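You operate a simulated robot arm through the tools that you are given. There is no shell and no other tool.

Carry out the task below with a simulated robot arm. There is one attempt and no reset: what you move stays moved.

TASK
Wipe the heat plate clean, then stick the pink pad on it.
Fine: use the red foam and put it back; pad straight in the middle; then peel its blue tab off into the pink tub. What is to be rubbed or washed off counts as gone when no trace of it is left.

Only the result counts: the job must be done as asked and must still hold three seconds after the hand-in. Knocking over, shifting, dropping, spilling or breaking anything else fails it.

THE ROBOT
A 7-joint arm with a two-finger parallel gripper, fixed in place. Base frame: the origin is at the foot of the arm, x ahead of it, y to its left, z up. Units: cm, degrees, N and s.
With the tool pointing down near the work surface it reaches from about 34 to 74 cm from the base axis. Its first joint turns from -143.0 to 143.0 degrees. Payload 3 kg.
Tool frame: the origin (TCP) lies between the finger pads and is the grasp point; the fingertips stand 3 cm ahead of it; z points along the fingers, y is the line along which they close. Largest opening 9.4 cm; finger width 2.8, thickness 1; the body of the gripper, 5 by 9.6 cm, starts 5.5 cm behind the TCP.
Orientation is that of the tool frame in the base frame, as [roll, pitch, yaw] about the fixed x, y, z axes, in that order (R = Rz(yaw) Ry(pitch) Rx(roll)). With the fingers straight down and closing along the base's y, the tool's x points along the base's -x, its y along +y and its z along -z.

THE INTERFACE
- The arm moves only by the tool nudge_tool. Its argument "rows" is one flat list of numbers, 7 for each row, row after row: the shift along the base's x, y, z in units of 40 mm (1.0 is 40 mm), then the turn, a rotation vector about the base's x, y, z in units of 5 degrees (1.0 is 5 degrees), then the finger opening in cm, from 0 to 9.4. In form: [dx, dy, dz, ax, ay, az, fingers, dx, dy, dz, ax, ay, az, fingers, ...]. A call has 1 to 20 rows; each row shifts and turns the commanded pose from where the row before left it. A call with a number of a shift or a turn outside -1 to 1 is refused whole. Rows are played at 5 a second. More than 5 cm and 8.6 degrees between two rows, or a gripper value outside its range, and nothing of the call is played. A pose out of reach is approached as far as the arm can. The call stops where the force on the tool passes 40 N (or 10 N more than at its start, if that is more) or the arm is blocked; 0.2 s more then pass. Each finger travels about 4.5 cm/s and halts on what it meets, pressing with about 45 N; the grip force reading is that of the motor and also rises with nothing between the fingers. The clock runs only during rows and for 0.2 s after the last one: add rows that do not move to give the fingers time. The reply holds the time, the measured pose of the TCP, the force on the tool along the base axes, the opening and the grip force, in the units named above and with some noise, with the torque about the TCP (base axes, N m) and any sound that the robot's microphone picked up.
- Cameras (640 x 400 px; columns grow to the right, rows downward): "scene" is fixed at [5.1, -50.27, 150.1]; the picture's right is [0.90, -0.43, 0.00], its down [-0.22, -0.48, -0.85] and it looks along [0.36, 0.77, -0.53] (base axes); focal length 325 px, centre (320, 200). "wrist" rides on the gripper at [7.6, 1.4, -10.2] in the tool frame; the picture's right is [-0.18, 0.98, 0.00], its down [-0.75, -0.14, -0.64] and it looks along [-0.63, -0.12, 0.77] (tool axes); focal length 243 px, centre (320, 200). There is no depth. A picture from a camera that has moved, and an enlarged one, comes with that camera's place and axes in the base frame and with its lens.
- capture(camera): a new picture of that camera. No time passes.
- lift_body(by): slides the trunk up (or, below 0, down) by that many cm; the arm rides with it, the base frame stays. It gives what a move gives, with no picture.
- zoom(camera, box): a new picture of the part [left, top, right, bottom] of that camera's present view, enlarged. No time passes.
- hand_in(): hands the job in; it is judged then, once.

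Places have to be worked out from the pictures, the camera data and where the tool is seen. Open the gripper and draw the arm clear of the work before you hand the job in, unless the task says otherwise.

The tools are called as name(argument=value, ...) on one line, values as JSON. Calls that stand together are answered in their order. nudge_tool: Moves the arm, as the interface text tells. Its arguments: {"type":"object","properties":{"rows":{"type":"array"}},"required":["rows"]} The other tools are called the same way: lift_body (by) slides the trunk up or down; capture (camera) takes a picture; zoom (camera, box) takes an enlarged picture of a part of a camera's view; hand_in () hands the job in.

At the start:

```text
time_s: 0.0
eef_pos: [59.48, 27.64, 102.76]
tool_rot: [-179.9, -0.1, 180.0]
force: [1.0, -0.5, 0.2]
wrist_torque: [-0.01, 0.02, 0.02]
finger_gap: 9.42
grip_force: 0.1
trunk travel left (down, up): [-10.0, 29.0]
```

scene: 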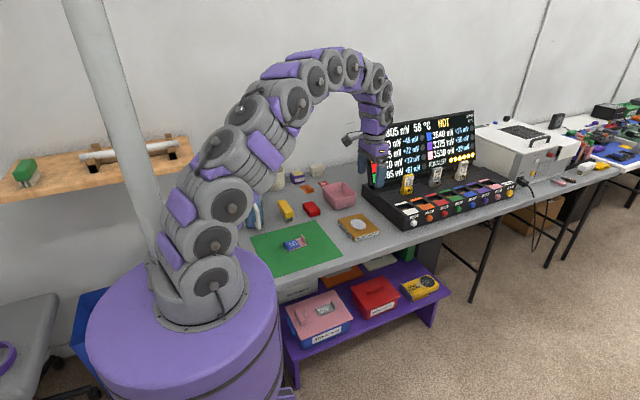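
wrist: 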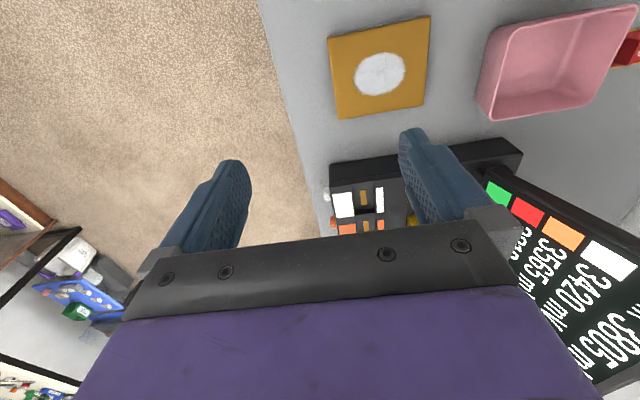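

I start by looking closer at the bench area from the scene camera before moving anything.

zoom(camera="scene", box=[240, 160, 400, 260])

zoom(camera="scene", box=[360, 100, 520, 240])

zoom(camera="wrist", box=[300, 0, 640, 210])

zoom(camera="scene", box=[270, 250, 450, 360])

```text
4.00 times, centred on (320, 210) of scene
camera zoom: at [5.1, -50.27, 150.1], right [0.9, -0.43, 0.0], down [-0.22, -0.48, -0.85], along [0.36, 0.77, -0.53], focal length 1299 px, centre (320, 160)
```

zoom: 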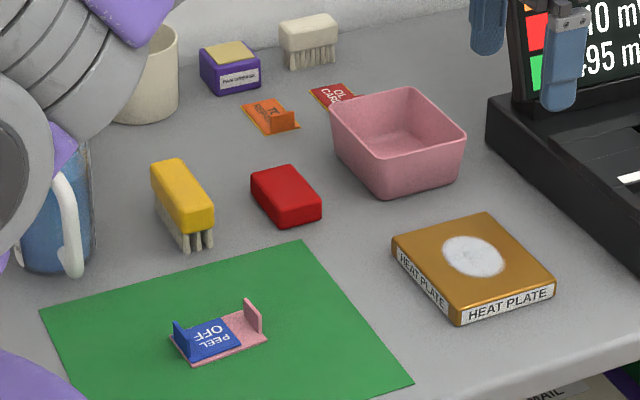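

```text
2.86 times, centred on (440, 170) of scene
camera zoom: at [5.1, -50.27, 150.1], right [0.9, -0.43, 0.0], down [-0.22, -0.48, -0.85], along [0.36, 0.77, -0.53], focal length 928 px, centre (-23, 286)
```

zoom: 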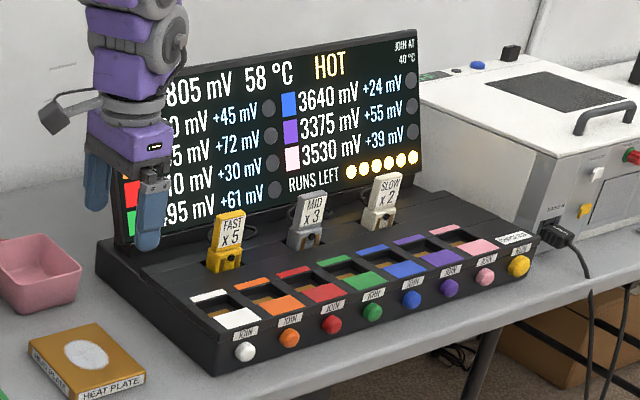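

```text
1.88 times, centred on (470, 105) of wrist
camera zoom: at [51.86, 29.04, 112.99], right [0.18, 0.98, 0.0], down [0.75, -0.14, 0.64], along [0.63, -0.12, -0.77], focal length 457 px, centre (38, 379)
```

zoom: 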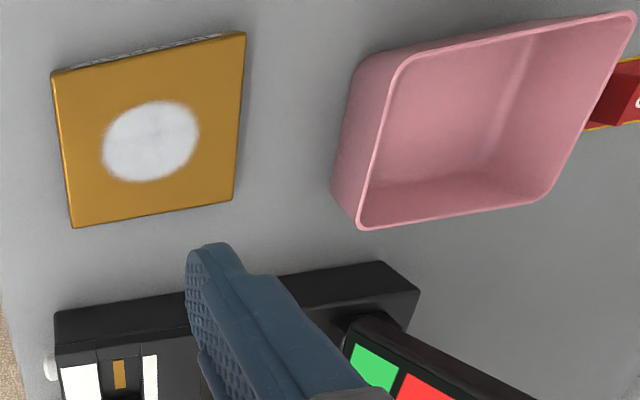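

```text
3.56 times, centred on (360, 305) of scene
camera zoom: at [5.1, -50.27, 150.1], right [0.9, -0.43, 0.0], down [-0.22, -0.48, -0.85], along [0.36, 0.77, -0.53], focal length 1155 px, centre (178, -173)
```

zoom: 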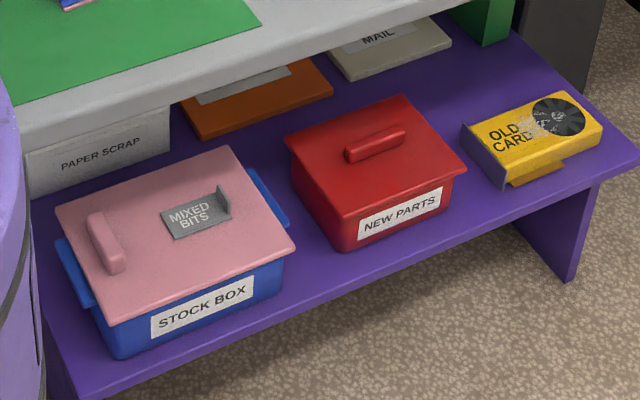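

The scene and wrist views put the heat plate at about (61.7, 35.8, 75), the red foam at about (50, 54), the pad at about (36, 37), and the pink tub at about (64, 56). I'll draw the arm back and up-left so the wrist camera can see all of these.

nudge_tool(rows=[-0.95, 0.6, 0, 0, 0, 0, 9.4, -0.95, 0.6, 0, 0, 0, 0, 9.4, -0.95, 0.6, 0, 0, 0, 0, 9.4, -0.95, 0.6, 0, 0, 0, 0, 9.4, -0.95, 0.6, 0, 0, 0, 0, 9.4])

capture(camera="wrist")

capture(camera="scene")

```text
time_s: 1.2
eef_pos: [40.37, 39.45, 102.81]
tool_rot: [180.0, 0.0, -180.0]
force: [-0.8, 0.1, -0.3]
wrist_torque: [-0.01, -0.02, -0.01]
finger_gap: 9.4
grip_force: 0.0
trunk travel left (down, up): [-10.0, 29.0]
```

```text
taken
camera wrist: at [32.67, 40.9, 113.06], right [0.18, 0.98, 0.0], down [0.75, -0.14, 0.64], along [0.63, -0.12, -0.77], focal length 243 px, centre (320, 200)
```

wrist: 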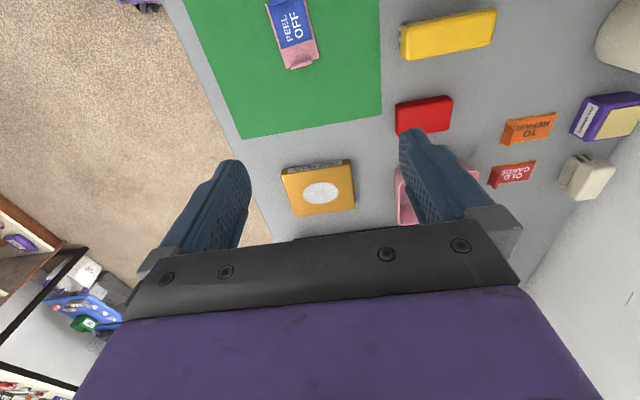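

```text
taken
```

scene: 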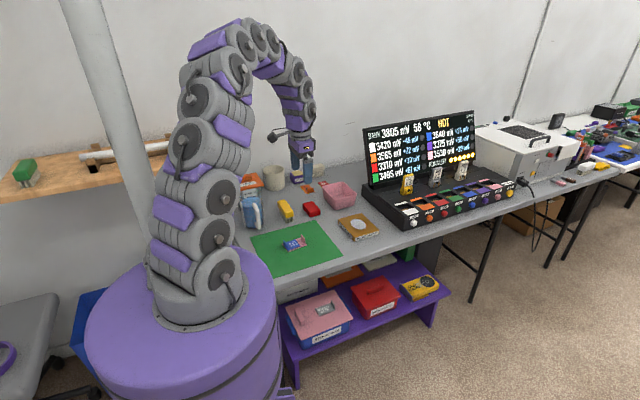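

From here the wrist camera sees pad, plate, foam and tub; I zoom in to measure their corners.

zoom(camera="wrist", box=[180, 0, 400, 140])

zoom(camera="wrist", box=[270, 80, 490, 220])

zoom(camera="wrist", box=[420, 60, 640, 200])

zoom(camera="scene", box=[270, 190, 390, 260])

```text
2.86 times, centred on (290, 70) of wrist
camera zoom: at [32.67, 40.9, 113.06], right [0.18, 0.98, 0.0], down [0.75, -0.14, 0.64], along [0.63, -0.12, -0.77], focal length 693 px, centre (406, 571)
```

zoom: 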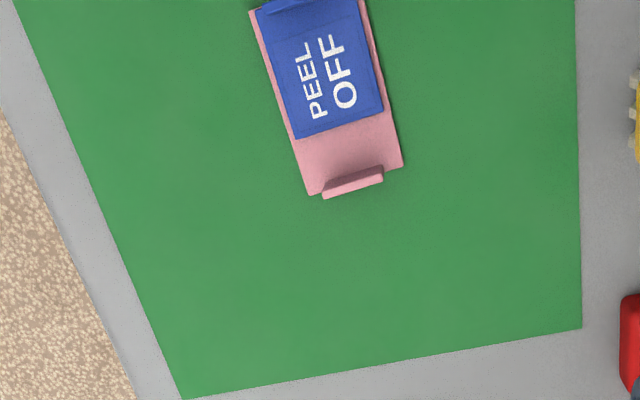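

```text
2.86 times, centred on (380, 150) of wrist
camera zoom: at [32.67, 40.9, 113.06], right [0.18, 0.98, 0.0], down [0.75, -0.14, 0.64], along [0.63, -0.12, -0.77], focal length 693 px, centre (149, 343)
```

zoom: 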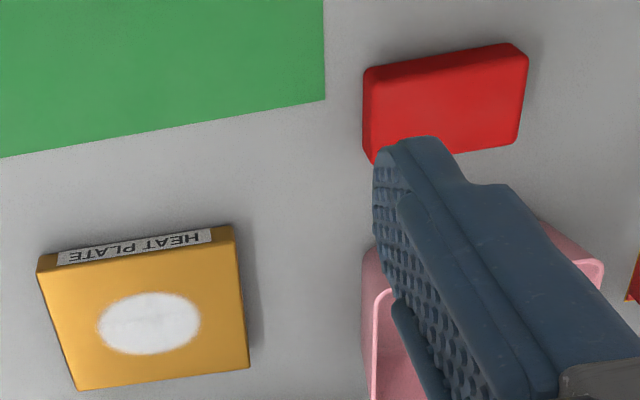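

```text
2.86 times, centred on (530, 130) of wrist
camera zoom: at [32.67, 40.9, 113.06], right [0.18, 0.98, 0.0], down [0.75, -0.14, 0.64], along [0.63, -0.12, -0.77], focal length 693 px, centre (-280, 400)
```

zoom: 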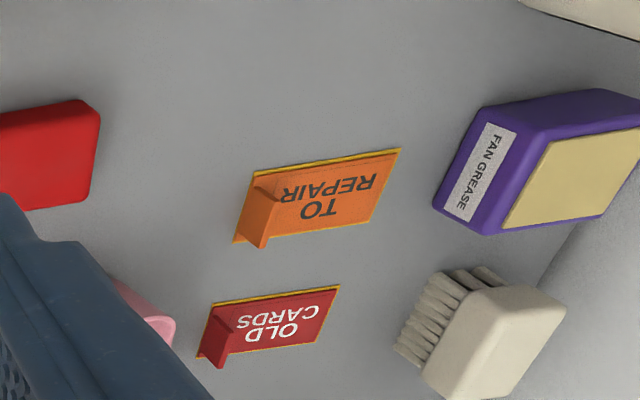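

```text
5.33 times, centred on (330, 225) of scene
camera zoom: at [5.1, -50.27, 150.1], right [0.9, -0.43, 0.0], down [-0.22, -0.48, -0.85], along [0.36, 0.77, -0.53], focal length 1732 px, centre (267, 67)
```

zoom: 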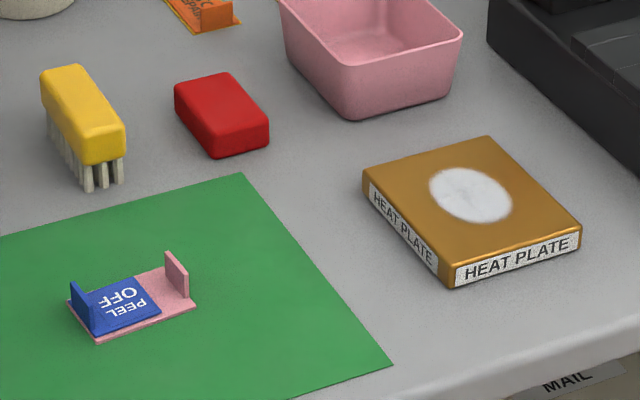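

The plate looks axis-aligned and roughly centred at (61.9, 35.6). The foam is about 8 x 5 cm with its long side nearly along y. I turn the tool +90° so the fingers close along x, and come lower, short of the foam, to look closely.

nudge_tool(rows=[0.133, 0.09, -0.15, 0, 0, 1, 9.4, 0.133, 0.09, -0.15, 0, 0, 1, 9.4, 0.133, 0.09, -0.15, 0, 0, 1, 9.4, 0.133, 0.09, -0.15, 0, 0, 1, 9.4, 0.133, 0.09, -0.15, 0, 0, 1, 9.4, 0.133, 0.09, -0.15, 0, 0, 1, 9.4, 0.133, 0.09, -0.15, 0, 0, 1, 9.4, 0.133, 0.09, -0.15, 0, 0, 1, 9.4, 0.133, 0.09, -0.15, 0, 0, 1, 9.4, 0.133, 0.09, -0.15, 0, 0, 1, 9.4, 0.133, 0.09, -0.15, 0, 0, 1, 9.4, 0.133, 0.09, -0.15, 0, 0, 1, 9.4, 0.133, 0.09, -0.15, 0, 0, 1, 9.4, 0.133, 0.09, -0.15, 0, 0, 1, 9.4, 0.133, 0.09, -0.15, 0, 0, 1, 9.4, 0.133, 0.09, -0.15, 0, 0, 1, 9.4, 0.133, 0.09, -0.15, 0, 0, 1, 9.4, 0.133, 0.09, -0.15, 0, 0, 1, 9.4])

capture(camera="wrist")

capture(camera="scene")

```text
time_s: 5.0
eef_pos: [49.92, 45.9, 92.09]
tool_rot: [179.8, 0.1, -89.8]
force: [-0.8, 0.1, 0.1]
wrist_torque: [0.03, 0.05, 0.0]
finger_gap: 9.37
grip_force: 0.1
trunk travel left (down, up): [-10.0, 29.0]
```

```text
taken
camera wrist: at [48.46, 38.33, 102.29], right [-0.98, 0.18, 0.0], down [0.14, 0.75, 0.64], along [0.12, 0.63, -0.77], focal length 243 px, centre (320, 200)
```

wrist: 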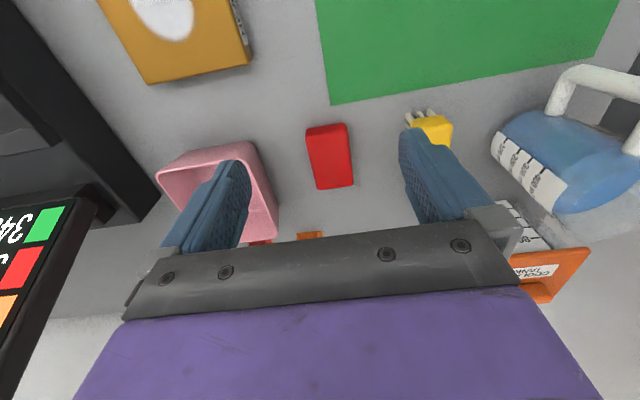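

```text
taken
```

scene: 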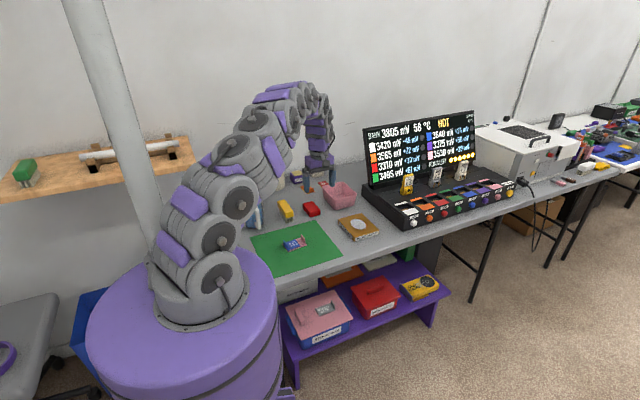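

Foam is centred between the finger shadows; I zoom on it for exact corners.

zoom(camera="wrist", box=[240, 90, 460, 230])

```text
2.86 times, centred on (350, 160) of wrist
camera zoom: at [48.46, 38.33, 102.29], right [-0.98, 0.18, 0.0], down [0.14, 0.75, 0.64], along [0.12, 0.63, -0.77], focal length 693 px, centre (234, 314)
```

zoom: 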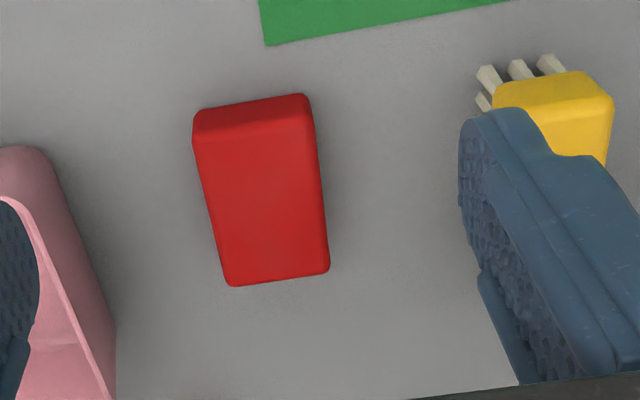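

The foam's top face spans x 47.5–52.3 and y 50.7–58.0, top at about z 76 with the table near 73, and it is almost axis-aligned. I move over it to z 85, fingers opened to 8, to check that the arm reaches there.

nudge_tool(rows=[0, 0.7, -0.59, 0, 0, 0, 8.0, 0, 0.7, -0.59, 0, 0, 0, 8.0, 0, 0.7, -0.59, 0, 0, 0, 8.0, 0, 0, 0, 0, 0, 0, 8.0])

capture(camera="wrist")

zoom(camera="scene", box=[240, 140, 400, 240])

```text
time_s: 6.0
eef_pos: [50.23, 54.14, 85.08]
tool_rot: [180.0, 0.0, -90.1]
force: [0.3, 0.1, -0.9]
wrist_torque: [-0.03, -0.03, -0.02]
finger_gap: 7.99
grip_force: 0.1
trunk travel left (down, up): [-10.0, 29.0]
```

```text
taken
camera wrist: at [48.71, 46.52, 95.27], right [-0.98, 0.19, 0.0], down [0.14, 0.75, 0.64], along [0.12, 0.63, -0.77], focal length 243 px, centre (320, 200)
```

wrist: 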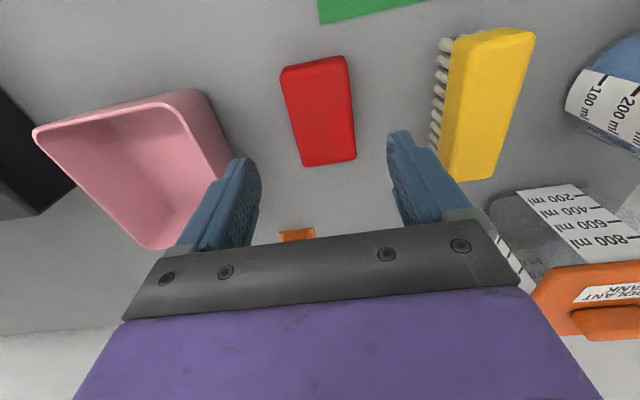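

```text
4.00 times, centred on (320, 190) of scene
camera zoom: at [5.1, -50.27, 150.1], right [0.9, -0.43, 0.0], down [-0.22, -0.48, -0.85], along [0.36, 0.77, -0.53], focal length 1299 px, centre (320, 240)
```

zoom: 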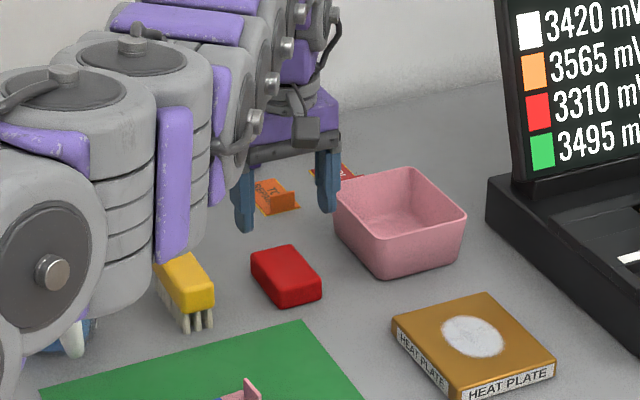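

The arm reaches, and the third view confirms the foam centre at (49.9, 54.35), turned by about -2°. I descend with the fingertips on either side of it, leaving about 1 cm of foam below the tips.

nudge_tool(rows=[-0.02, 0.03, -0.65, 0, 0, -0.4, 8.0, -0.02, 0.02, -0.65, 0, 0, 0, 8.0, 0, 0, -0.65, 0, 0, 0, 8.0, 0, 0, 0, 0, 0, 0, 8.0])

zoom(camera="wrist", box=[160, 40, 480, 240])

zoom(camera="scene", box=[270, 150, 390, 225])

```text
time_s: 7.0
eef_pos: [50.0, 54.61, 77.01]
tool_rot: [179.9, -0.1, -91.9]
force: [-0.5, -0.3, -0.4]
wrist_torque: [0.0, 0.03, -0.01]
finger_gap: 7.96
grip_force: 0.0
trunk travel left (down, up): [-10.0, 29.0]
```

```text
2.00 times, centred on (320, 140) of wrist
camera zoom: at [48.3, 47.01, 87.31], right [-0.98, 0.22, 0.0], down [0.17, 0.75, 0.64], along [0.14, 0.63, -0.77], focal length 485 px, centre (320, 320)
```

zoom: 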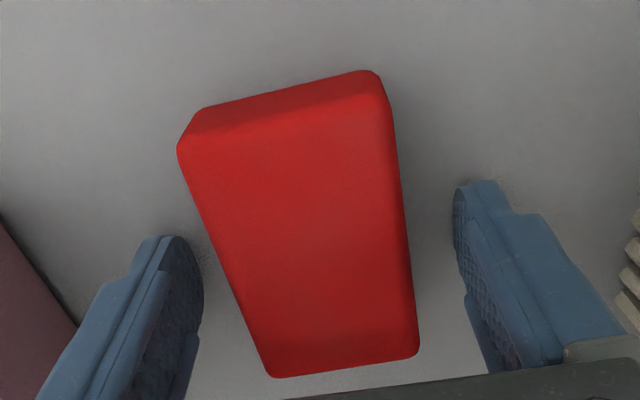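

```text
5.33 times, centred on (330, 188) of scene
camera zoom: at [5.1, -50.27, 150.1], right [0.9, -0.43, 0.0], down [-0.22, -0.48, -0.85], along [0.36, 0.77, -0.53], focal length 1732 px, centre (267, 267)
```

zoom: 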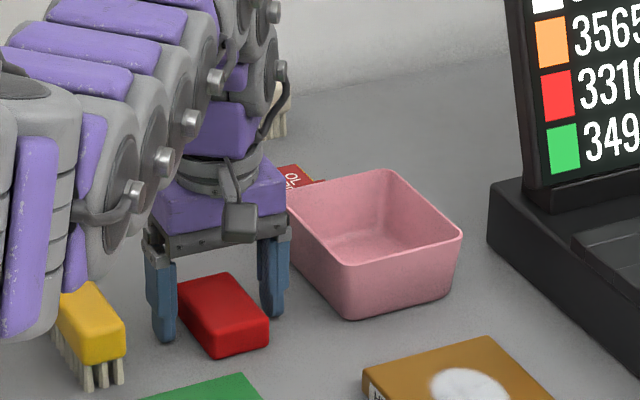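

Fingers straddle the foam symmetrically with no contact force. I close on it now.

nudge_tool(rows=[0, 0, 0, 0, 0, 0, 6.0, 0, 0, 0, 0, 0, 0, 4.5, 0, 0, 0, 0, 0, 0, 4.0, 0, 0, 0, 0, 0, 0, 4.0, 0, 0, 0, 0, 0, 0, 4.0])

zoom(camera="wrist", box=[160, 40, 480, 240])

```text
time_s: 8.2
eef_pos: [50.02, 54.61, 77.07]
tool_rot: [179.8, 0.0, -92.0]
force: [0.2, 0.2, 0.0]
wrist_torque: [-0.02, -0.01, -0.02]
finger_gap: 5.24
grip_force: 45.4
trunk travel left (down, up): [-10.0, 29.0]
```

```text
2.00 times, centred on (320, 140) of wrist
camera zoom: at [48.28, 47.09, 87.32], right [-0.98, 0.22, 0.0], down [0.17, 0.75, 0.64], along [0.14, 0.63, -0.77], focal length 485 px, centre (320, 320)
```

zoom: 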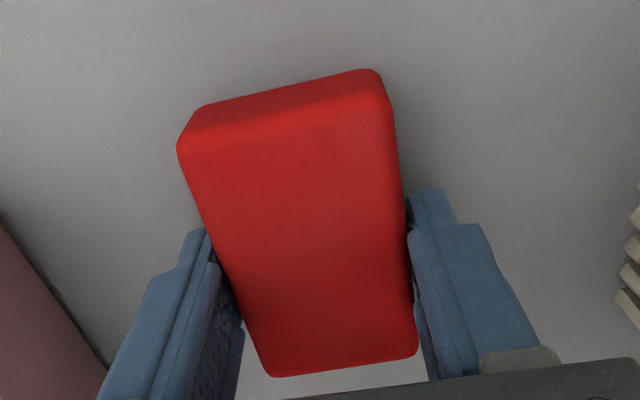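

The foam is held (gap 5.24, 45 N). I lift it straight up 12 cm and carry it over the heat plate.

nudge_tool(rows=[0, 0, 0.5, 0, 0, 0, 4.0, 0, 0, 1, 0, 0, 0, 4.0, 0, 0, 1, 0, 0, 0, 4.0, 0, 0, 0.5, 0, 0, 0, 4.0, 0.6, -0.94, 0, 0, 0, 0.4, 4.0, 0.6, -0.94, 0, 0, 0, 0, 4.0, 0.6, -0.94, 0, 0, 0, 0, 4.0, 0.6, -0.94, 0, 0, 0, 0, 4.0, 0.6, -0.94, 0, 0, 0, 0, 4.0, 0, 0, 0, 0, 0, 0, 4.0])

capture(camera="wrist")

zoom(camera="scene", box=[270, 150, 430, 250])

```text
time_s: 10.4
eef_pos: [61.75, 35.61, 89.01]
tool_rot: [179.9, 0.0, -90.1]
force: [-0.2, 0.0, 0.3]
wrist_torque: [0.02, 0.0, -0.02]
finger_gap: 3.97
grip_force: 0.0
trunk travel left (down, up): [-10.0, 29.0]
```

```text
taken
camera wrist: at [60.27, 27.99, 99.28], right [-0.98, 0.18, 0.0], down [0.14, 0.75, 0.64], along [0.12, 0.63, -0.77], focal length 243 px, centre (320, 200)
```

wrist: 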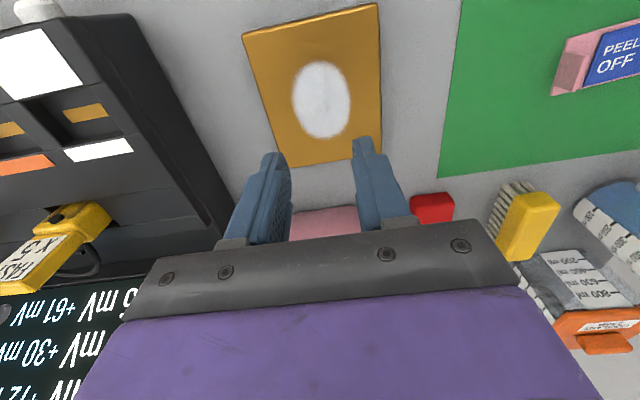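

```text
4.00 times, centred on (350, 200) of scene
camera zoom: at [5.1, -50.27, 150.1], right [0.9, -0.43, 0.0], down [-0.22, -0.48, -0.85], along [0.36, 0.77, -0.53], focal length 1299 px, centre (200, 200)
```

zoom: 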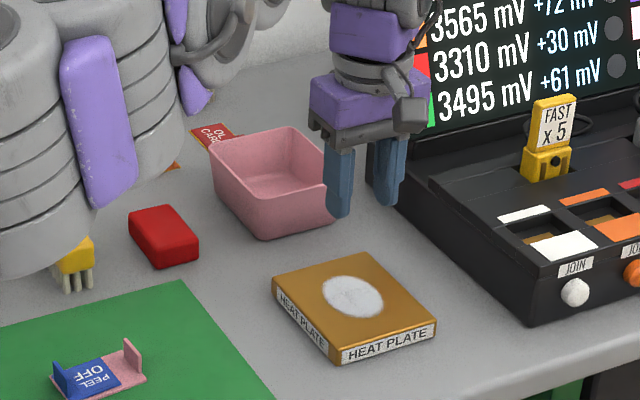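

The fingers closed to 3.97 with nothing between them: the foam slipped out and is still at its place. I check its position and tilt closely.

zoom(camera="wrist", box=[370, 150, 530, 250])

zoom(camera="scene", box=[280, 180, 360, 230])

zoom(camera="wrist", box=[220, 0, 400, 180])

```text
4.00 times, centred on (450, 200) of wrist
camera zoom: at [60.27, 27.99, 99.28], right [-0.98, 0.18, 0.0], down [0.14, 0.75, 0.64], along [0.12, 0.63, -0.77], focal length 970 px, centre (-200, 200)
```

zoom: 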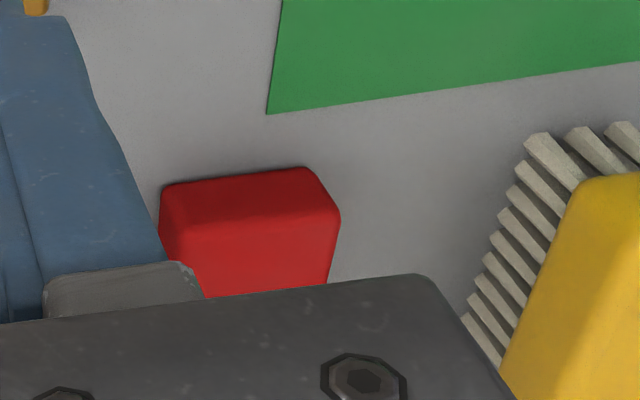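

```text
8.00 times, centred on (320, 205) of scene
camera zoom: at [5.1, -50.27, 150.1], right [0.9, -0.43, 0.0], down [-0.22, -0.48, -0.85], along [0.36, 0.77, -0.53], focal length 2599 px, centre (320, 160)
```

zoom: 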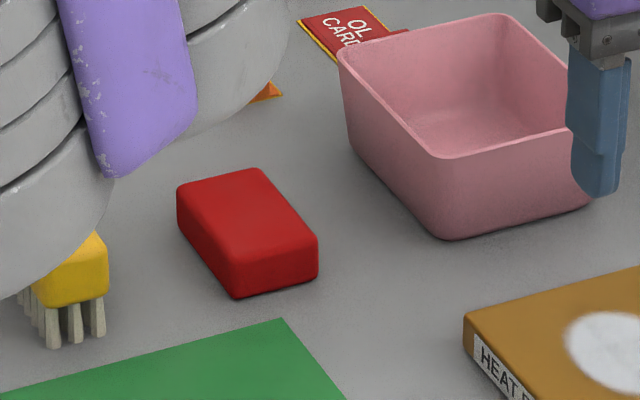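

```text
2.22 times, centred on (310, 90) of wrist
camera zoom: at [60.27, 27.99, 99.28], right [-0.98, 0.18, 0.0], down [0.14, 0.75, 0.64], along [0.12, 0.63, -0.77], focal length 539 px, centre (342, 444)
```

zoom: 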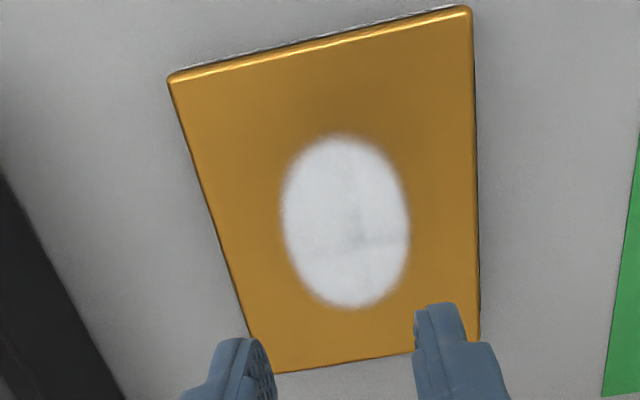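

The foam has not moved from its spot (corners match earlier pixels within a fraction). I'll go back with open fingers, this time gripping at full closing command and lifting slowly while watching.

nudge_tool(rows=[0, 0, 0, 0, 0, 0, 8.0, -0.6, 0.94, 0, 0, 0, -0.4, 8.0, -0.6, 0.94, 0, 0, 0, 0, 8.0, -0.6, 0.94, 0, 0, 0, 0, 8.0, -0.6, 0.94, 0, 0, 0, 0, 8.0, -0.6, 0.94, 0, 0, 0, 0, 8.0, 0, 0, -0.8, 0, 0, 0, 8.0, 0, 0, -0.8, 0, 0, 0, 8.0, 0, 0, -0.8, 0, 0, 0, 8.0, 0, 0, 0, 0, 0, 0, 8.0])

capture(camera="wrist")

zoom(camera="scene", box=[270, 165, 350, 215])

```text
time_s: 12.6
eef_pos: [49.74, 54.71, 79.73]
tool_rot: [179.9, -0.1, -92.0]
force: [0.1, 0.0, 0.7]
wrist_torque: [0.0, 0.01, 0.01]
finger_gap: 8.01
grip_force: 0.2
trunk travel left (down, up): [-10.0, 29.0]
```

```text
taken
camera wrist: at [48.0, 47.2, 89.93], right [-0.98, 0.22, 0.0], down [0.17, 0.75, 0.64], along [0.14, 0.63, -0.77], focal length 243 px, centre (320, 200)
```

wrist: 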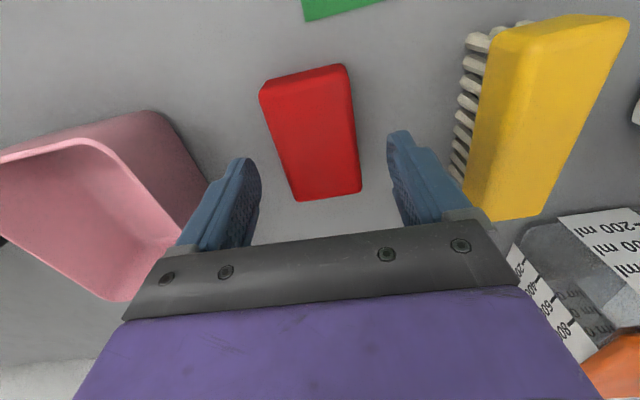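

```text
8.00 times, centred on (310, 190) of scene
camera zoom: at [5.1, -50.27, 150.1], right [0.9, -0.43, 0.0], down [-0.22, -0.48, -0.85], along [0.36, 0.77, -0.53], focal length 2599 px, centre (400, 280)
```

zoom: 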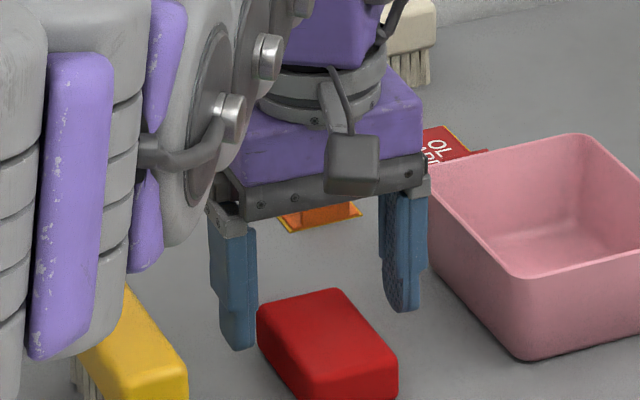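

Fingers are aligned around the foam again. I lower the last bit to just above the table, watching the force.

nudge_tool(rows=[0, 0, -0.4, 0, 0, 0, 8.0, 0, 0, -0.22, 0, 0, 0, 8.0, 0, 0, 0, 0, 0, 0, 8.0])

zoom(camera="scene", box=[270, 165, 350, 215])

```text
time_s: 13.4
eef_pos: [49.79, 54.7, 77.11]
tool_rot: [179.8, -0.1, -92.0]
force: [1.0, 1.2, -0.2]
wrist_torque: [0.04, 0.02, 0.01]
finger_gap: 8.03
grip_force: 0.1
trunk travel left (down, up): [-10.0, 29.0]
```

```text
8.00 times, centred on (310, 190) of scene
camera zoom: at [5.1, -50.27, 150.1], right [0.9, -0.43, 0.0], down [-0.22, -0.48, -0.85], along [0.36, 0.77, -0.53], focal length 2599 px, centre (400, 280)
```

zoom: 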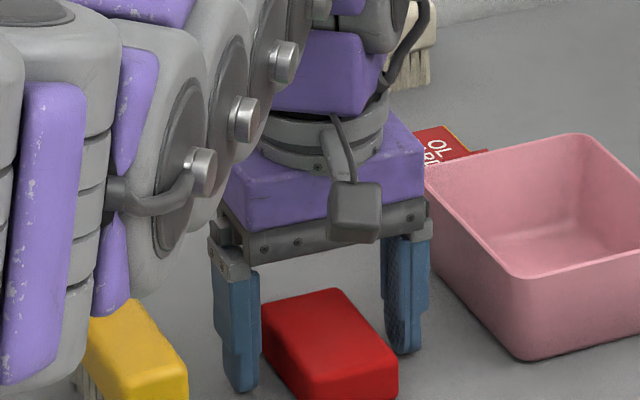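

No contact yet. I close with a full closing command, wait, then lift by just 1 cm slowly to test the hold.

nudge_tool(rows=[0, 0, 0, 0, 0, 0, 5.0, 0, 0, 0, 0, 0, 0, 3.0, 0, 0, 0, 0, 0, 0, 0, 0, 0, 0, 0, 0, 0, 0, 0, 0, 0, 0, 0, 0, 0])

nudge_tool(rows=[0, 0, 0.05, 0, 0, 0, 0, 0, 0, 0.05, 0, 0, 0, 0, 0, 0, 0.05, 0, 0, 0, 0, 0, 0, 0.05, 0, 0, 0, 0, 0, 0, 0.05, 0, 0, 0, 0])

zoom(camera="scene", box=[270, 165, 350, 215])

capture(camera="wrist")

```text
time_s: 14.6
eef_pos: [49.87, 54.61, 77.22]
tool_rot: [180.0, 0.1, -91.9]
force: [2.7, 3.4, 11.5]
wrist_torque: [-0.02, -0.04, 0.06]
finger_gap: 4.86
grip_force: 44.9
trunk travel left (down, up): [-10.0, 29.0]
```

```text
time_s: 15.8
eef_pos: [49.76, 54.61, 78.09]
tool_rot: [179.9, 0.0, -92.0]
force: [-0.6, 0.3, 0.0]
wrist_torque: [0.0, 0.02, -0.01]
finger_gap: 4.88
grip_force: 44.9
trunk travel left (down, up): [-10.0, 29.0]
```

```text
8.00 times, centred on (310, 190) of scene
camera zoom: at [5.1, -50.27, 150.1], right [0.9, -0.43, 0.0], down [-0.22, -0.48, -0.85], along [0.36, 0.77, -0.53], focal length 2599 px, centre (400, 280)
```

zoom: 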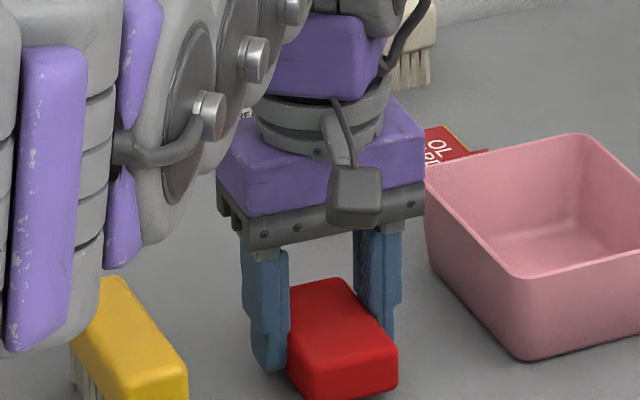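

```text
taken
camera wrist: at [48.05, 47.02, 88.29], right [-0.98, 0.22, 0.0], down [0.17, 0.75, 0.64], along [0.14, 0.63, -0.77], focal length 243 px, centre (320, 200)
```

wrist: 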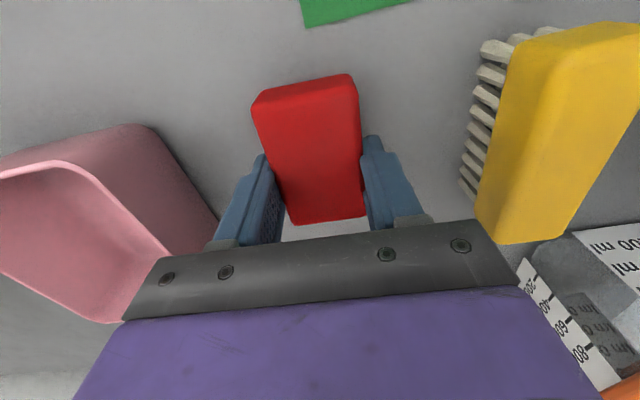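

This time the foam compressed to 4.86 cm and rose with the fingers. I keep the full closing command and lift on at moderate speed.

nudge_tool(rows=[0, 0, 0.1, 0, 0, 0, 0, 0, 0, 0.2, 0, 0, 0, 0, 0, 0, 0.3, 0, 0, 0, 0, 0, 0, 0.3, 0, 0, 0, 0, 0, 0, 0.4, 0, 0, 0, 0, 0, 0, 0.4, 0, 0, 0, 0, 0, 0, 0.4, 0, 0, 0, 0, 0, 0, 0.4, 0, 0, 0, 0, 0, 0, 0.3, 0, 0, 0, 0, 0, 0, 0.2, 0, 0, 0, 0])

zoom(camera="scene", box=[270, 150, 350, 215])

capture(camera="wrist")

```text
time_s: 18.0
eef_pos: [49.67, 54.49, 90.14]
tool_rot: [179.8, 0.0, -92.0]
force: [-0.1, -0.6, -0.5]
wrist_torque: [0.0, -0.01, -0.02]
finger_gap: 4.83
grip_force: 45.2
trunk travel left (down, up): [-10.0, 29.0]
```

```text
6.15 times, centred on (310, 182) of scene
camera zoom: at [5.1, -50.27, 150.1], right [0.9, -0.43, 0.0], down [-0.22, -0.48, -0.85], along [0.36, 0.77, -0.53], focal length 1999 px, centre (382, 308)
```

zoom: 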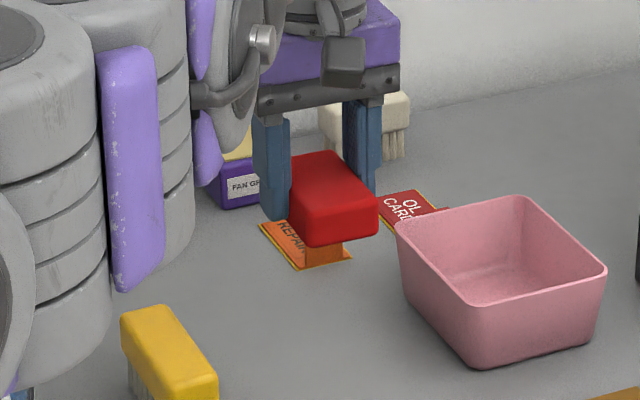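

```text
taken
camera wrist: at [47.95, 47.02, 100.38], right [-0.98, 0.22, 0.0], down [0.17, 0.75, 0.64], along [0.14, 0.63, -0.77], focal length 243 px, centre (320, 200)
```

wrist: 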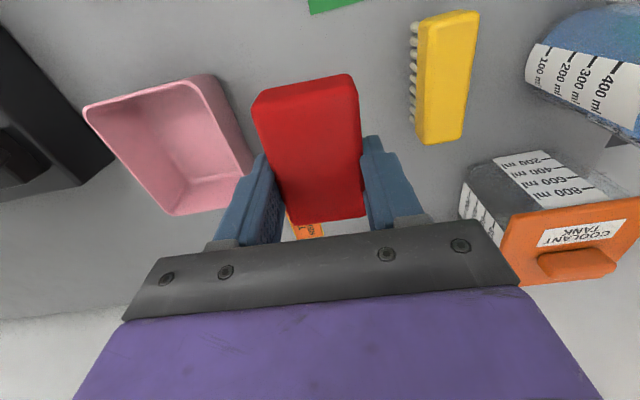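

The foam is held well clear of the table. I carry it to above the heat plate (stain spans about x 58.7–64.2, y 32.1–39.3), then lower to just above the plate.

nudge_tool(rows=[0.15, -0.235, 0, 0, 0, 0.4, 0, 0.29, -0.47, 0, 0, 0, 0, 0, 0.29, -0.47, 0, 0, 0, 0, 0, 0.29, -0.47, 0, 0, 0, 0, 0, 0.29, -0.47, 0, 0, 0, 0, 0, 0.29, -0.47, 0, 0, 0, 0, 0, 0.29, -0.47, 0, 0, 0, 0, 0, 0.29, -0.47, 0, 0, 0, 0, 0, 0.29, -0.47, 0, 0, 0, 0, 0, 0.29, -0.47, 0, 0, 0, 0, 0, 0.165, -0.235, 0, 0, 0, 0, 0, 0, 0, -0.5, 0, 0, 0, 0, 0, 0, -0.5, 0, 0, 0, 0, 0, 0, -0.5, 0, 0, 0, 0, 0, 0, -0.5, 0, 0, 0, 0, 0, 0, -0.4, 0, 0, 0, 0, 0, 0, 0, 0, 0, 0, 0])

capture(camera="wrist")

zoom(camera="scene", box=[300, 165, 420, 240])

```text
time_s: 21.6
eef_pos: [61.21, 35.65, 80.55]
tool_rot: [179.9, -0.1, -90.1]
force: [-0.8, -0.1, -0.6]
wrist_torque: [-0.01, 0.01, -0.02]
finger_gap: 4.83
grip_force: 45.2
trunk travel left (down, up): [-10.0, 29.0]
```

```text
taken
camera wrist: at [59.82, 28.13, 90.79], right [-0.98, 0.18, 0.0], down [0.14, 0.75, 0.64], along [0.12, 0.63, -0.77], focal length 243 px, centre (320, 200)
```

wrist: 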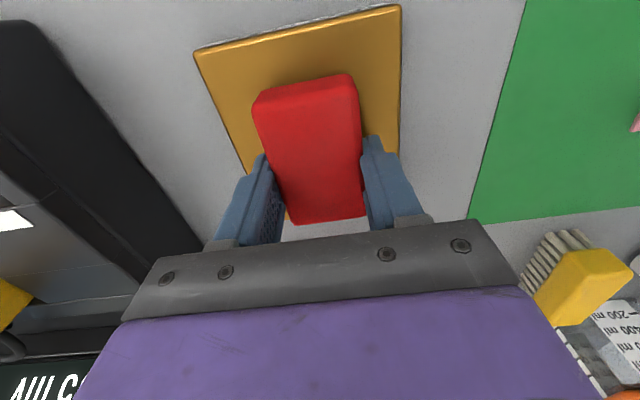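

```text
5.33 times, centred on (360, 202) of scene
camera zoom: at [5.1, -50.27, 150.1], right [0.9, -0.43, 0.0], down [-0.22, -0.48, -0.85], along [0.36, 0.77, -0.53], focal length 1732 px, centre (107, 187)
```

zoom: 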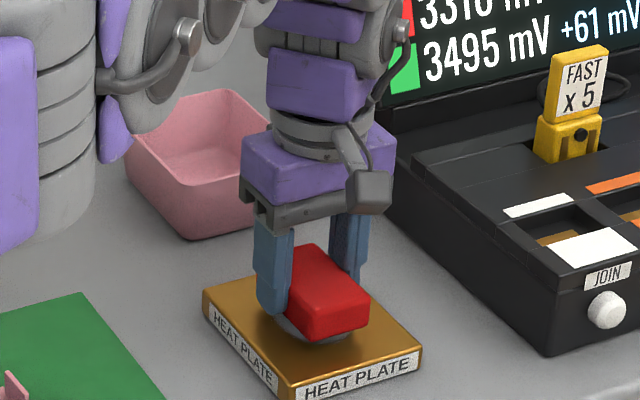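

The foam hovers about 1–2 cm over the stain. I lower in small steps to find contact.

nudge_tool(rows=[0, 0, -0.1, 0, 0, 0, 0, 0, 0, -0.1, 0, 0, 0, 0, 0, 0, -0.1, 0, 0, 0, 0, 0, 0, 0, 0, 0, 0, 0])

nudge_tool(rows=[0, 0, -0.05, 0, 0, 0, 0, 0, 0, 0, 0, 0, 0, 0])

nudge_tool(rows=[0, 0, -0.05, 0, 0, 0, 0, 0, 0, 0, 0, 0, 0, 0])

```text
time_s: 22.6
eef_pos: [61.44, 35.81, 79.51]
tool_rot: [-179.9, 0.1, -90.0]
force: [-0.9, 1.1, 8.5]
wrist_torque: [-0.09, 0.02, 0.0]
finger_gap: 4.85
grip_force: 44.7
trunk travel left (down, up): [-10.0, 29.0]
```

```text
time_s: 23.2
eef_pos: [61.48, 35.69, 79.5]
tool_rot: [-179.8, 0.1, -90.0]
force: [0.3, 3.6, 29.5]
wrist_torque: [-0.24, 0.17, 0.02]
finger_gap: 4.84
grip_force: 45.1
trunk travel left (down, up): [-10.0, 29.0]
```

```text
time_s: 23.6
eef_pos: [61.6, 35.72, 79.46]
tool_rot: [-179.7, 0.2, -89.9]
force: [-5.8, -1.2, 18.8]
wrist_torque: [-0.48, 0.47, -0.08]
finger_gap: 4.84
grip_force: 45.3
trunk travel left (down, up): [-10.0, 29.0]
stopped in row 2: the force on the tool passed its limit at 42 N (the readings are from after the stop); the commanded pose is now the measured one
```

Contact with the plate is at about TCP z 79.4 and it is stiff. I ease up slightly and read the force before wiping.

nudge_tool(rows=[0, 0, 0, 0, 0, 0, 0, 0, 0, 0, 0, 0, 0, 0])

zoom(camera="scene", box=[300, 165, 420, 240])

```text
time_s: 24.2
eef_pos: [61.53, 35.8, 79.39]
tool_rot: [-179.7, 0.3, -90.0]
force: [-3.2, 1.2, 27.0]
wrist_torque: [-0.31, 0.39, -0.03]
finger_gap: 4.85
grip_force: 45.0
trunk travel left (down, up): [-10.0, 29.0]
```

```text
5.33 times, centred on (360, 202) of scene
camera zoom: at [5.1, -50.27, 150.1], right [0.9, -0.43, 0.0], down [-0.22, -0.48, -0.85], along [0.36, 0.77, -0.53], focal length 1732 px, centre (107, 187)
```

zoom: 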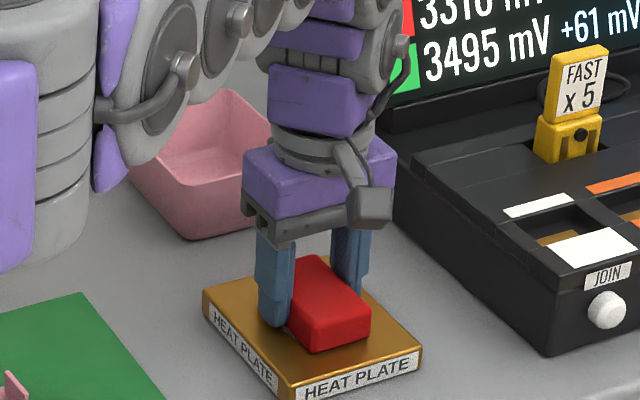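

Force is 27 N; I raise by about 0.18 cm to bring it to a gentle press.

nudge_tool(rows=[0, 0, 0.045, 0, 0, 0, 0, 0, 0, 0, 0, 0, 0, 0])

```text
time_s: 24.8
eef_pos: [61.53, 35.81, 79.48]
tool_rot: [-179.8, 0.2, -89.9]
force: [0.2, 0.0, 17.7]
wrist_torque: [0.05, 0.09, -0.01]
finger_gap: 4.85
grip_force: 45.3
trunk travel left (down, up): [-10.0, 29.0]
```

Still 17.7 N; I ease up a bit more and make a first small stroke along x, watching the force.

nudge_tool(rows=[0, 0, 0.02, 0, 0, 0, 0, 0.12, 0, 0, 0, 0, 0, 0, 0.12, 0, 0, 0, 0, 0, 0, 0.12, 0, 0, 0, 0, 0, 0])

zoom(camera="scene", box=[300, 165, 420, 240])

```text
time_s: 25.8
eef_pos: [62.88, 35.71, 79.46]
tool_rot: [-179.9, 0.1, -90.1]
force: [-3.0, 1.1, 6.8]
wrist_torque: [0.13, 0.13, 0.03]
finger_gap: 4.85
grip_force: 45.6
trunk travel left (down, up): [-10.0, 29.0]
```

```text
5.33 times, centred on (360, 202) of scene
camera zoom: at [5.1, -50.27, 150.1], right [0.9, -0.43, 0.0], down [-0.22, -0.48, -0.85], along [0.36, 0.77, -0.53], focal length 1732 px, centre (107, 187)
```

zoom: 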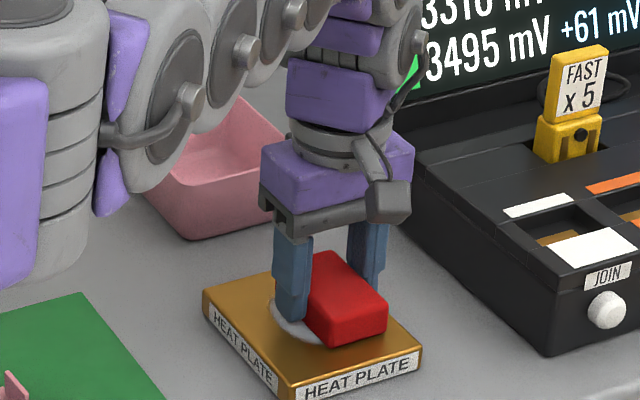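

Force is 7 N with 3 N of drag and the plate stays put. I continue with full strokes along x over the stain.

nudge_tool(rows=[0.2, 0, 0, 0, 0, 0, 0, 0.15, 0, 0, 0, 0, 0, 0, -0.2, 0, 0, 0, 0, 0, 0, -0.2, 0, 0, 0, 0, 0, 0, -0.2, 0, 0, 0, 0, 0, 0, -0.2, 0, 0, 0, 0, 0, 0, -0.2, 0, 0, 0, 0, 0, 0, -0.2, 0, 0, 0, 0, 0, 0, -0.2, 0, 0, 0, 0, 0, 0])

zoom(camera="scene", box=[300, 165, 420, 240])

capture(camera="wrist")

```text
time_s: 27.8
eef_pos: [58.66, 35.71, 79.44]
tool_rot: [-179.8, 0.3, -89.9]
force: [-0.2, 0.3, 2.6]
wrist_torque: [-0.07, 0.08, 0.01]
finger_gap: 4.88
grip_force: 45.0
trunk travel left (down, up): [-10.0, 29.0]
```

```text
5.33 times, centred on (360, 202) of scene
camera zoom: at [5.1, -50.27, 150.1], right [0.9, -0.43, 0.0], down [-0.22, -0.48, -0.85], along [0.36, 0.77, -0.53], focal length 1732 px, centre (107, 187)
```

zoom: 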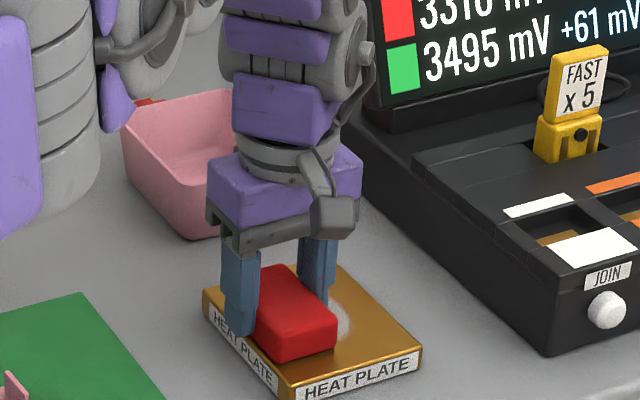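

```text
taken
camera wrist: at [57.21, 28.06, 89.66], right [-0.98, 0.18, 0.0], down [0.14, 0.75, 0.65], along [0.12, 0.63, -0.76], focal length 243 px, centre (320, 200)
```

wrist: 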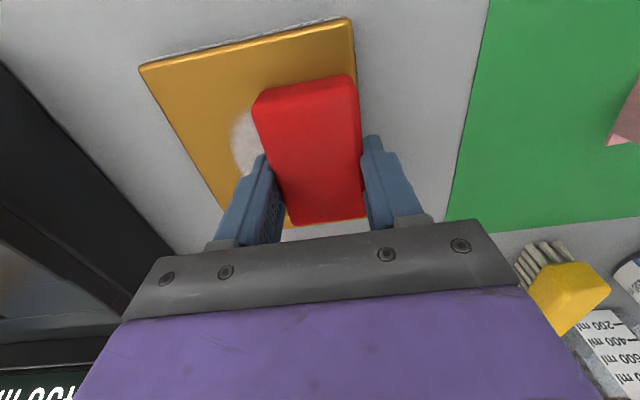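

The stain is still partly there on the side just uncovered, so it needs more passes. I press slightly more and stroke back and forth again.

nudge_tool(rows=[0, 0, -0.02, 0, 0, 0, 0, 0.2, 0, 0, 0, 0, 0, 0, 0.2, 0, 0, 0, 0, 0, 0, 0.2, 0, 0, 0, 0, 0, 0, 0.2, 0, 0, 0, 0, 0, 0, 0.2, 0, 0, 0, 0, 0, 0, 0.2, 0, 0, 0, 0, 0, 0, 0.2, 0, 0, 0, 0, 0, 0])

zoom(camera="scene", box=[300, 165, 420, 240])

zoom(camera="wrist", box=[160, 0, 480, 240])

```text
time_s: 29.6
eef_pos: [64.36, 35.7, 79.44]
tool_rot: [-179.8, 0.2, -89.8]
force: [-5.0, -0.1, 10.0]
wrist_torque: [0.0, 0.24, -0.02]
finger_gap: 4.84
grip_force: 45.2
trunk travel left (down, up): [-10.0, 29.0]
```

```text
5.33 times, centred on (360, 202) of scene
camera zoom: at [5.1, -50.27, 150.1], right [0.9, -0.43, 0.0], down [-0.22, -0.48, -0.85], along [0.36, 0.77, -0.53], focal length 1732 px, centre (107, 187)
```

zoom: 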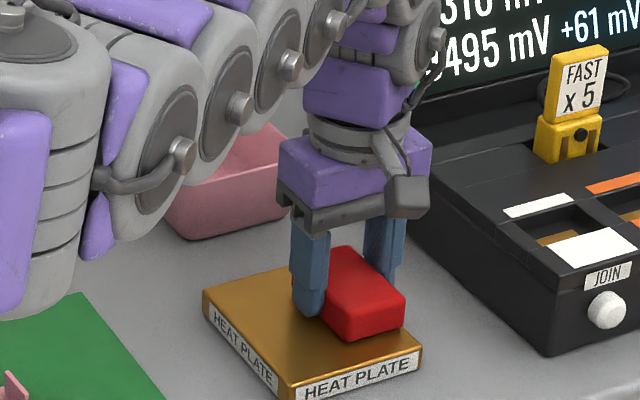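

```text
1.67 times, centred on (320, 120) of wrist
camera zoom: at [62.84, 28.12, 89.66], right [-0.98, 0.18, 0.0], down [0.14, 0.75, 0.64], along [0.12, 0.63, -0.76], focal length 404 px, centre (320, 333)
```

zoom: 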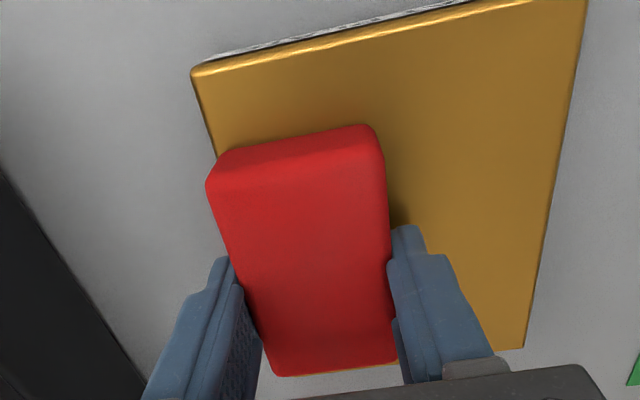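

The left half is clean. I stroke back with a y offset of -0.8 cm, then forward with +0.8 cm, to cover the ends of the stain too.

nudge_tool(rows=[0, -0.2, 0, 0, 0, 0, 0, -0.2, 0, 0, 0, 0, 0, 0, -0.2, 0, 0, 0, 0, 0, 0, -0.2, 0, 0, 0, 0, 0, 0, -0.2, 0, 0, 0, 0, 0, 0, -0.2, 0, 0, 0, 0, 0, 0, -0.2, 0, 0, 0, 0, 0, 0, -0.2, 0, 0, 0, 0, 0, 0, 0, 0.2, 0, 0, 0, 0, 0, 0, 0.2, 0, 0, 0, 0, 0])

nudge_tool(rows=[0.2, 0, 0, 0, 0, 0, 0, 0.2, 0, 0, 0, 0, 0, 0, 0.2, 0, 0, 0, 0, 0, 0, 0.2, 0, 0, 0, 0, 0, 0, 0.2, 0, 0, 0, 0, 0, 0, 0.2, 0, 0, 0, 0, 0, 0, 0.2, 0, 0, 0, 0, 0, 0, 0, -0.2, 0, 0, 0, 0, 0])

zoom(camera="scene", box=[300, 165, 420, 240])

```text
time_s: 31.8
eef_pos: [58.38, 36.5, 79.55]
tool_rot: [-179.8, 0.2, -90.0]
force: [-1.9, -5.4, 12.5]
wrist_torque: [-0.11, 0.13, 0.04]
finger_gap: 4.87
grip_force: 44.9
trunk travel left (down, up): [-10.0, 29.0]
```

```text
time_s: 33.6
eef_pos: [64.32, 35.83, 79.41]
tool_rot: [-179.9, 0.1, -90.1]
force: [2.4, 3.0, 9.9]
wrist_torque: [0.27, 0.0, -0.08]
finger_gap: 4.84
grip_force: 45.2
trunk travel left (down, up): [-10.0, 29.0]
```

```text
5.33 times, centred on (360, 202) of scene
camera zoom: at [5.1, -50.27, 150.1], right [0.9, -0.43, 0.0], down [-0.22, -0.48, -0.85], along [0.36, 0.77, -0.53], focal length 1732 px, centre (107, 187)
```

zoom: 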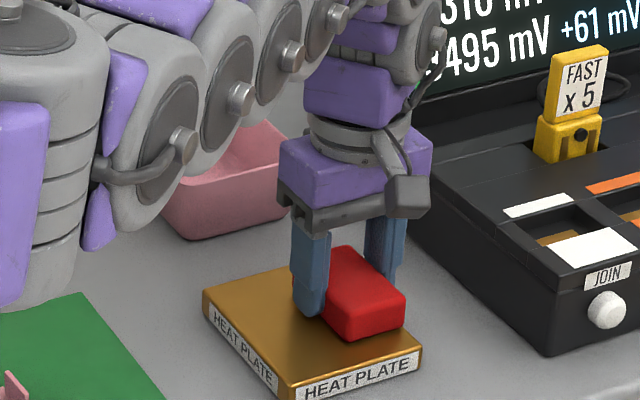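

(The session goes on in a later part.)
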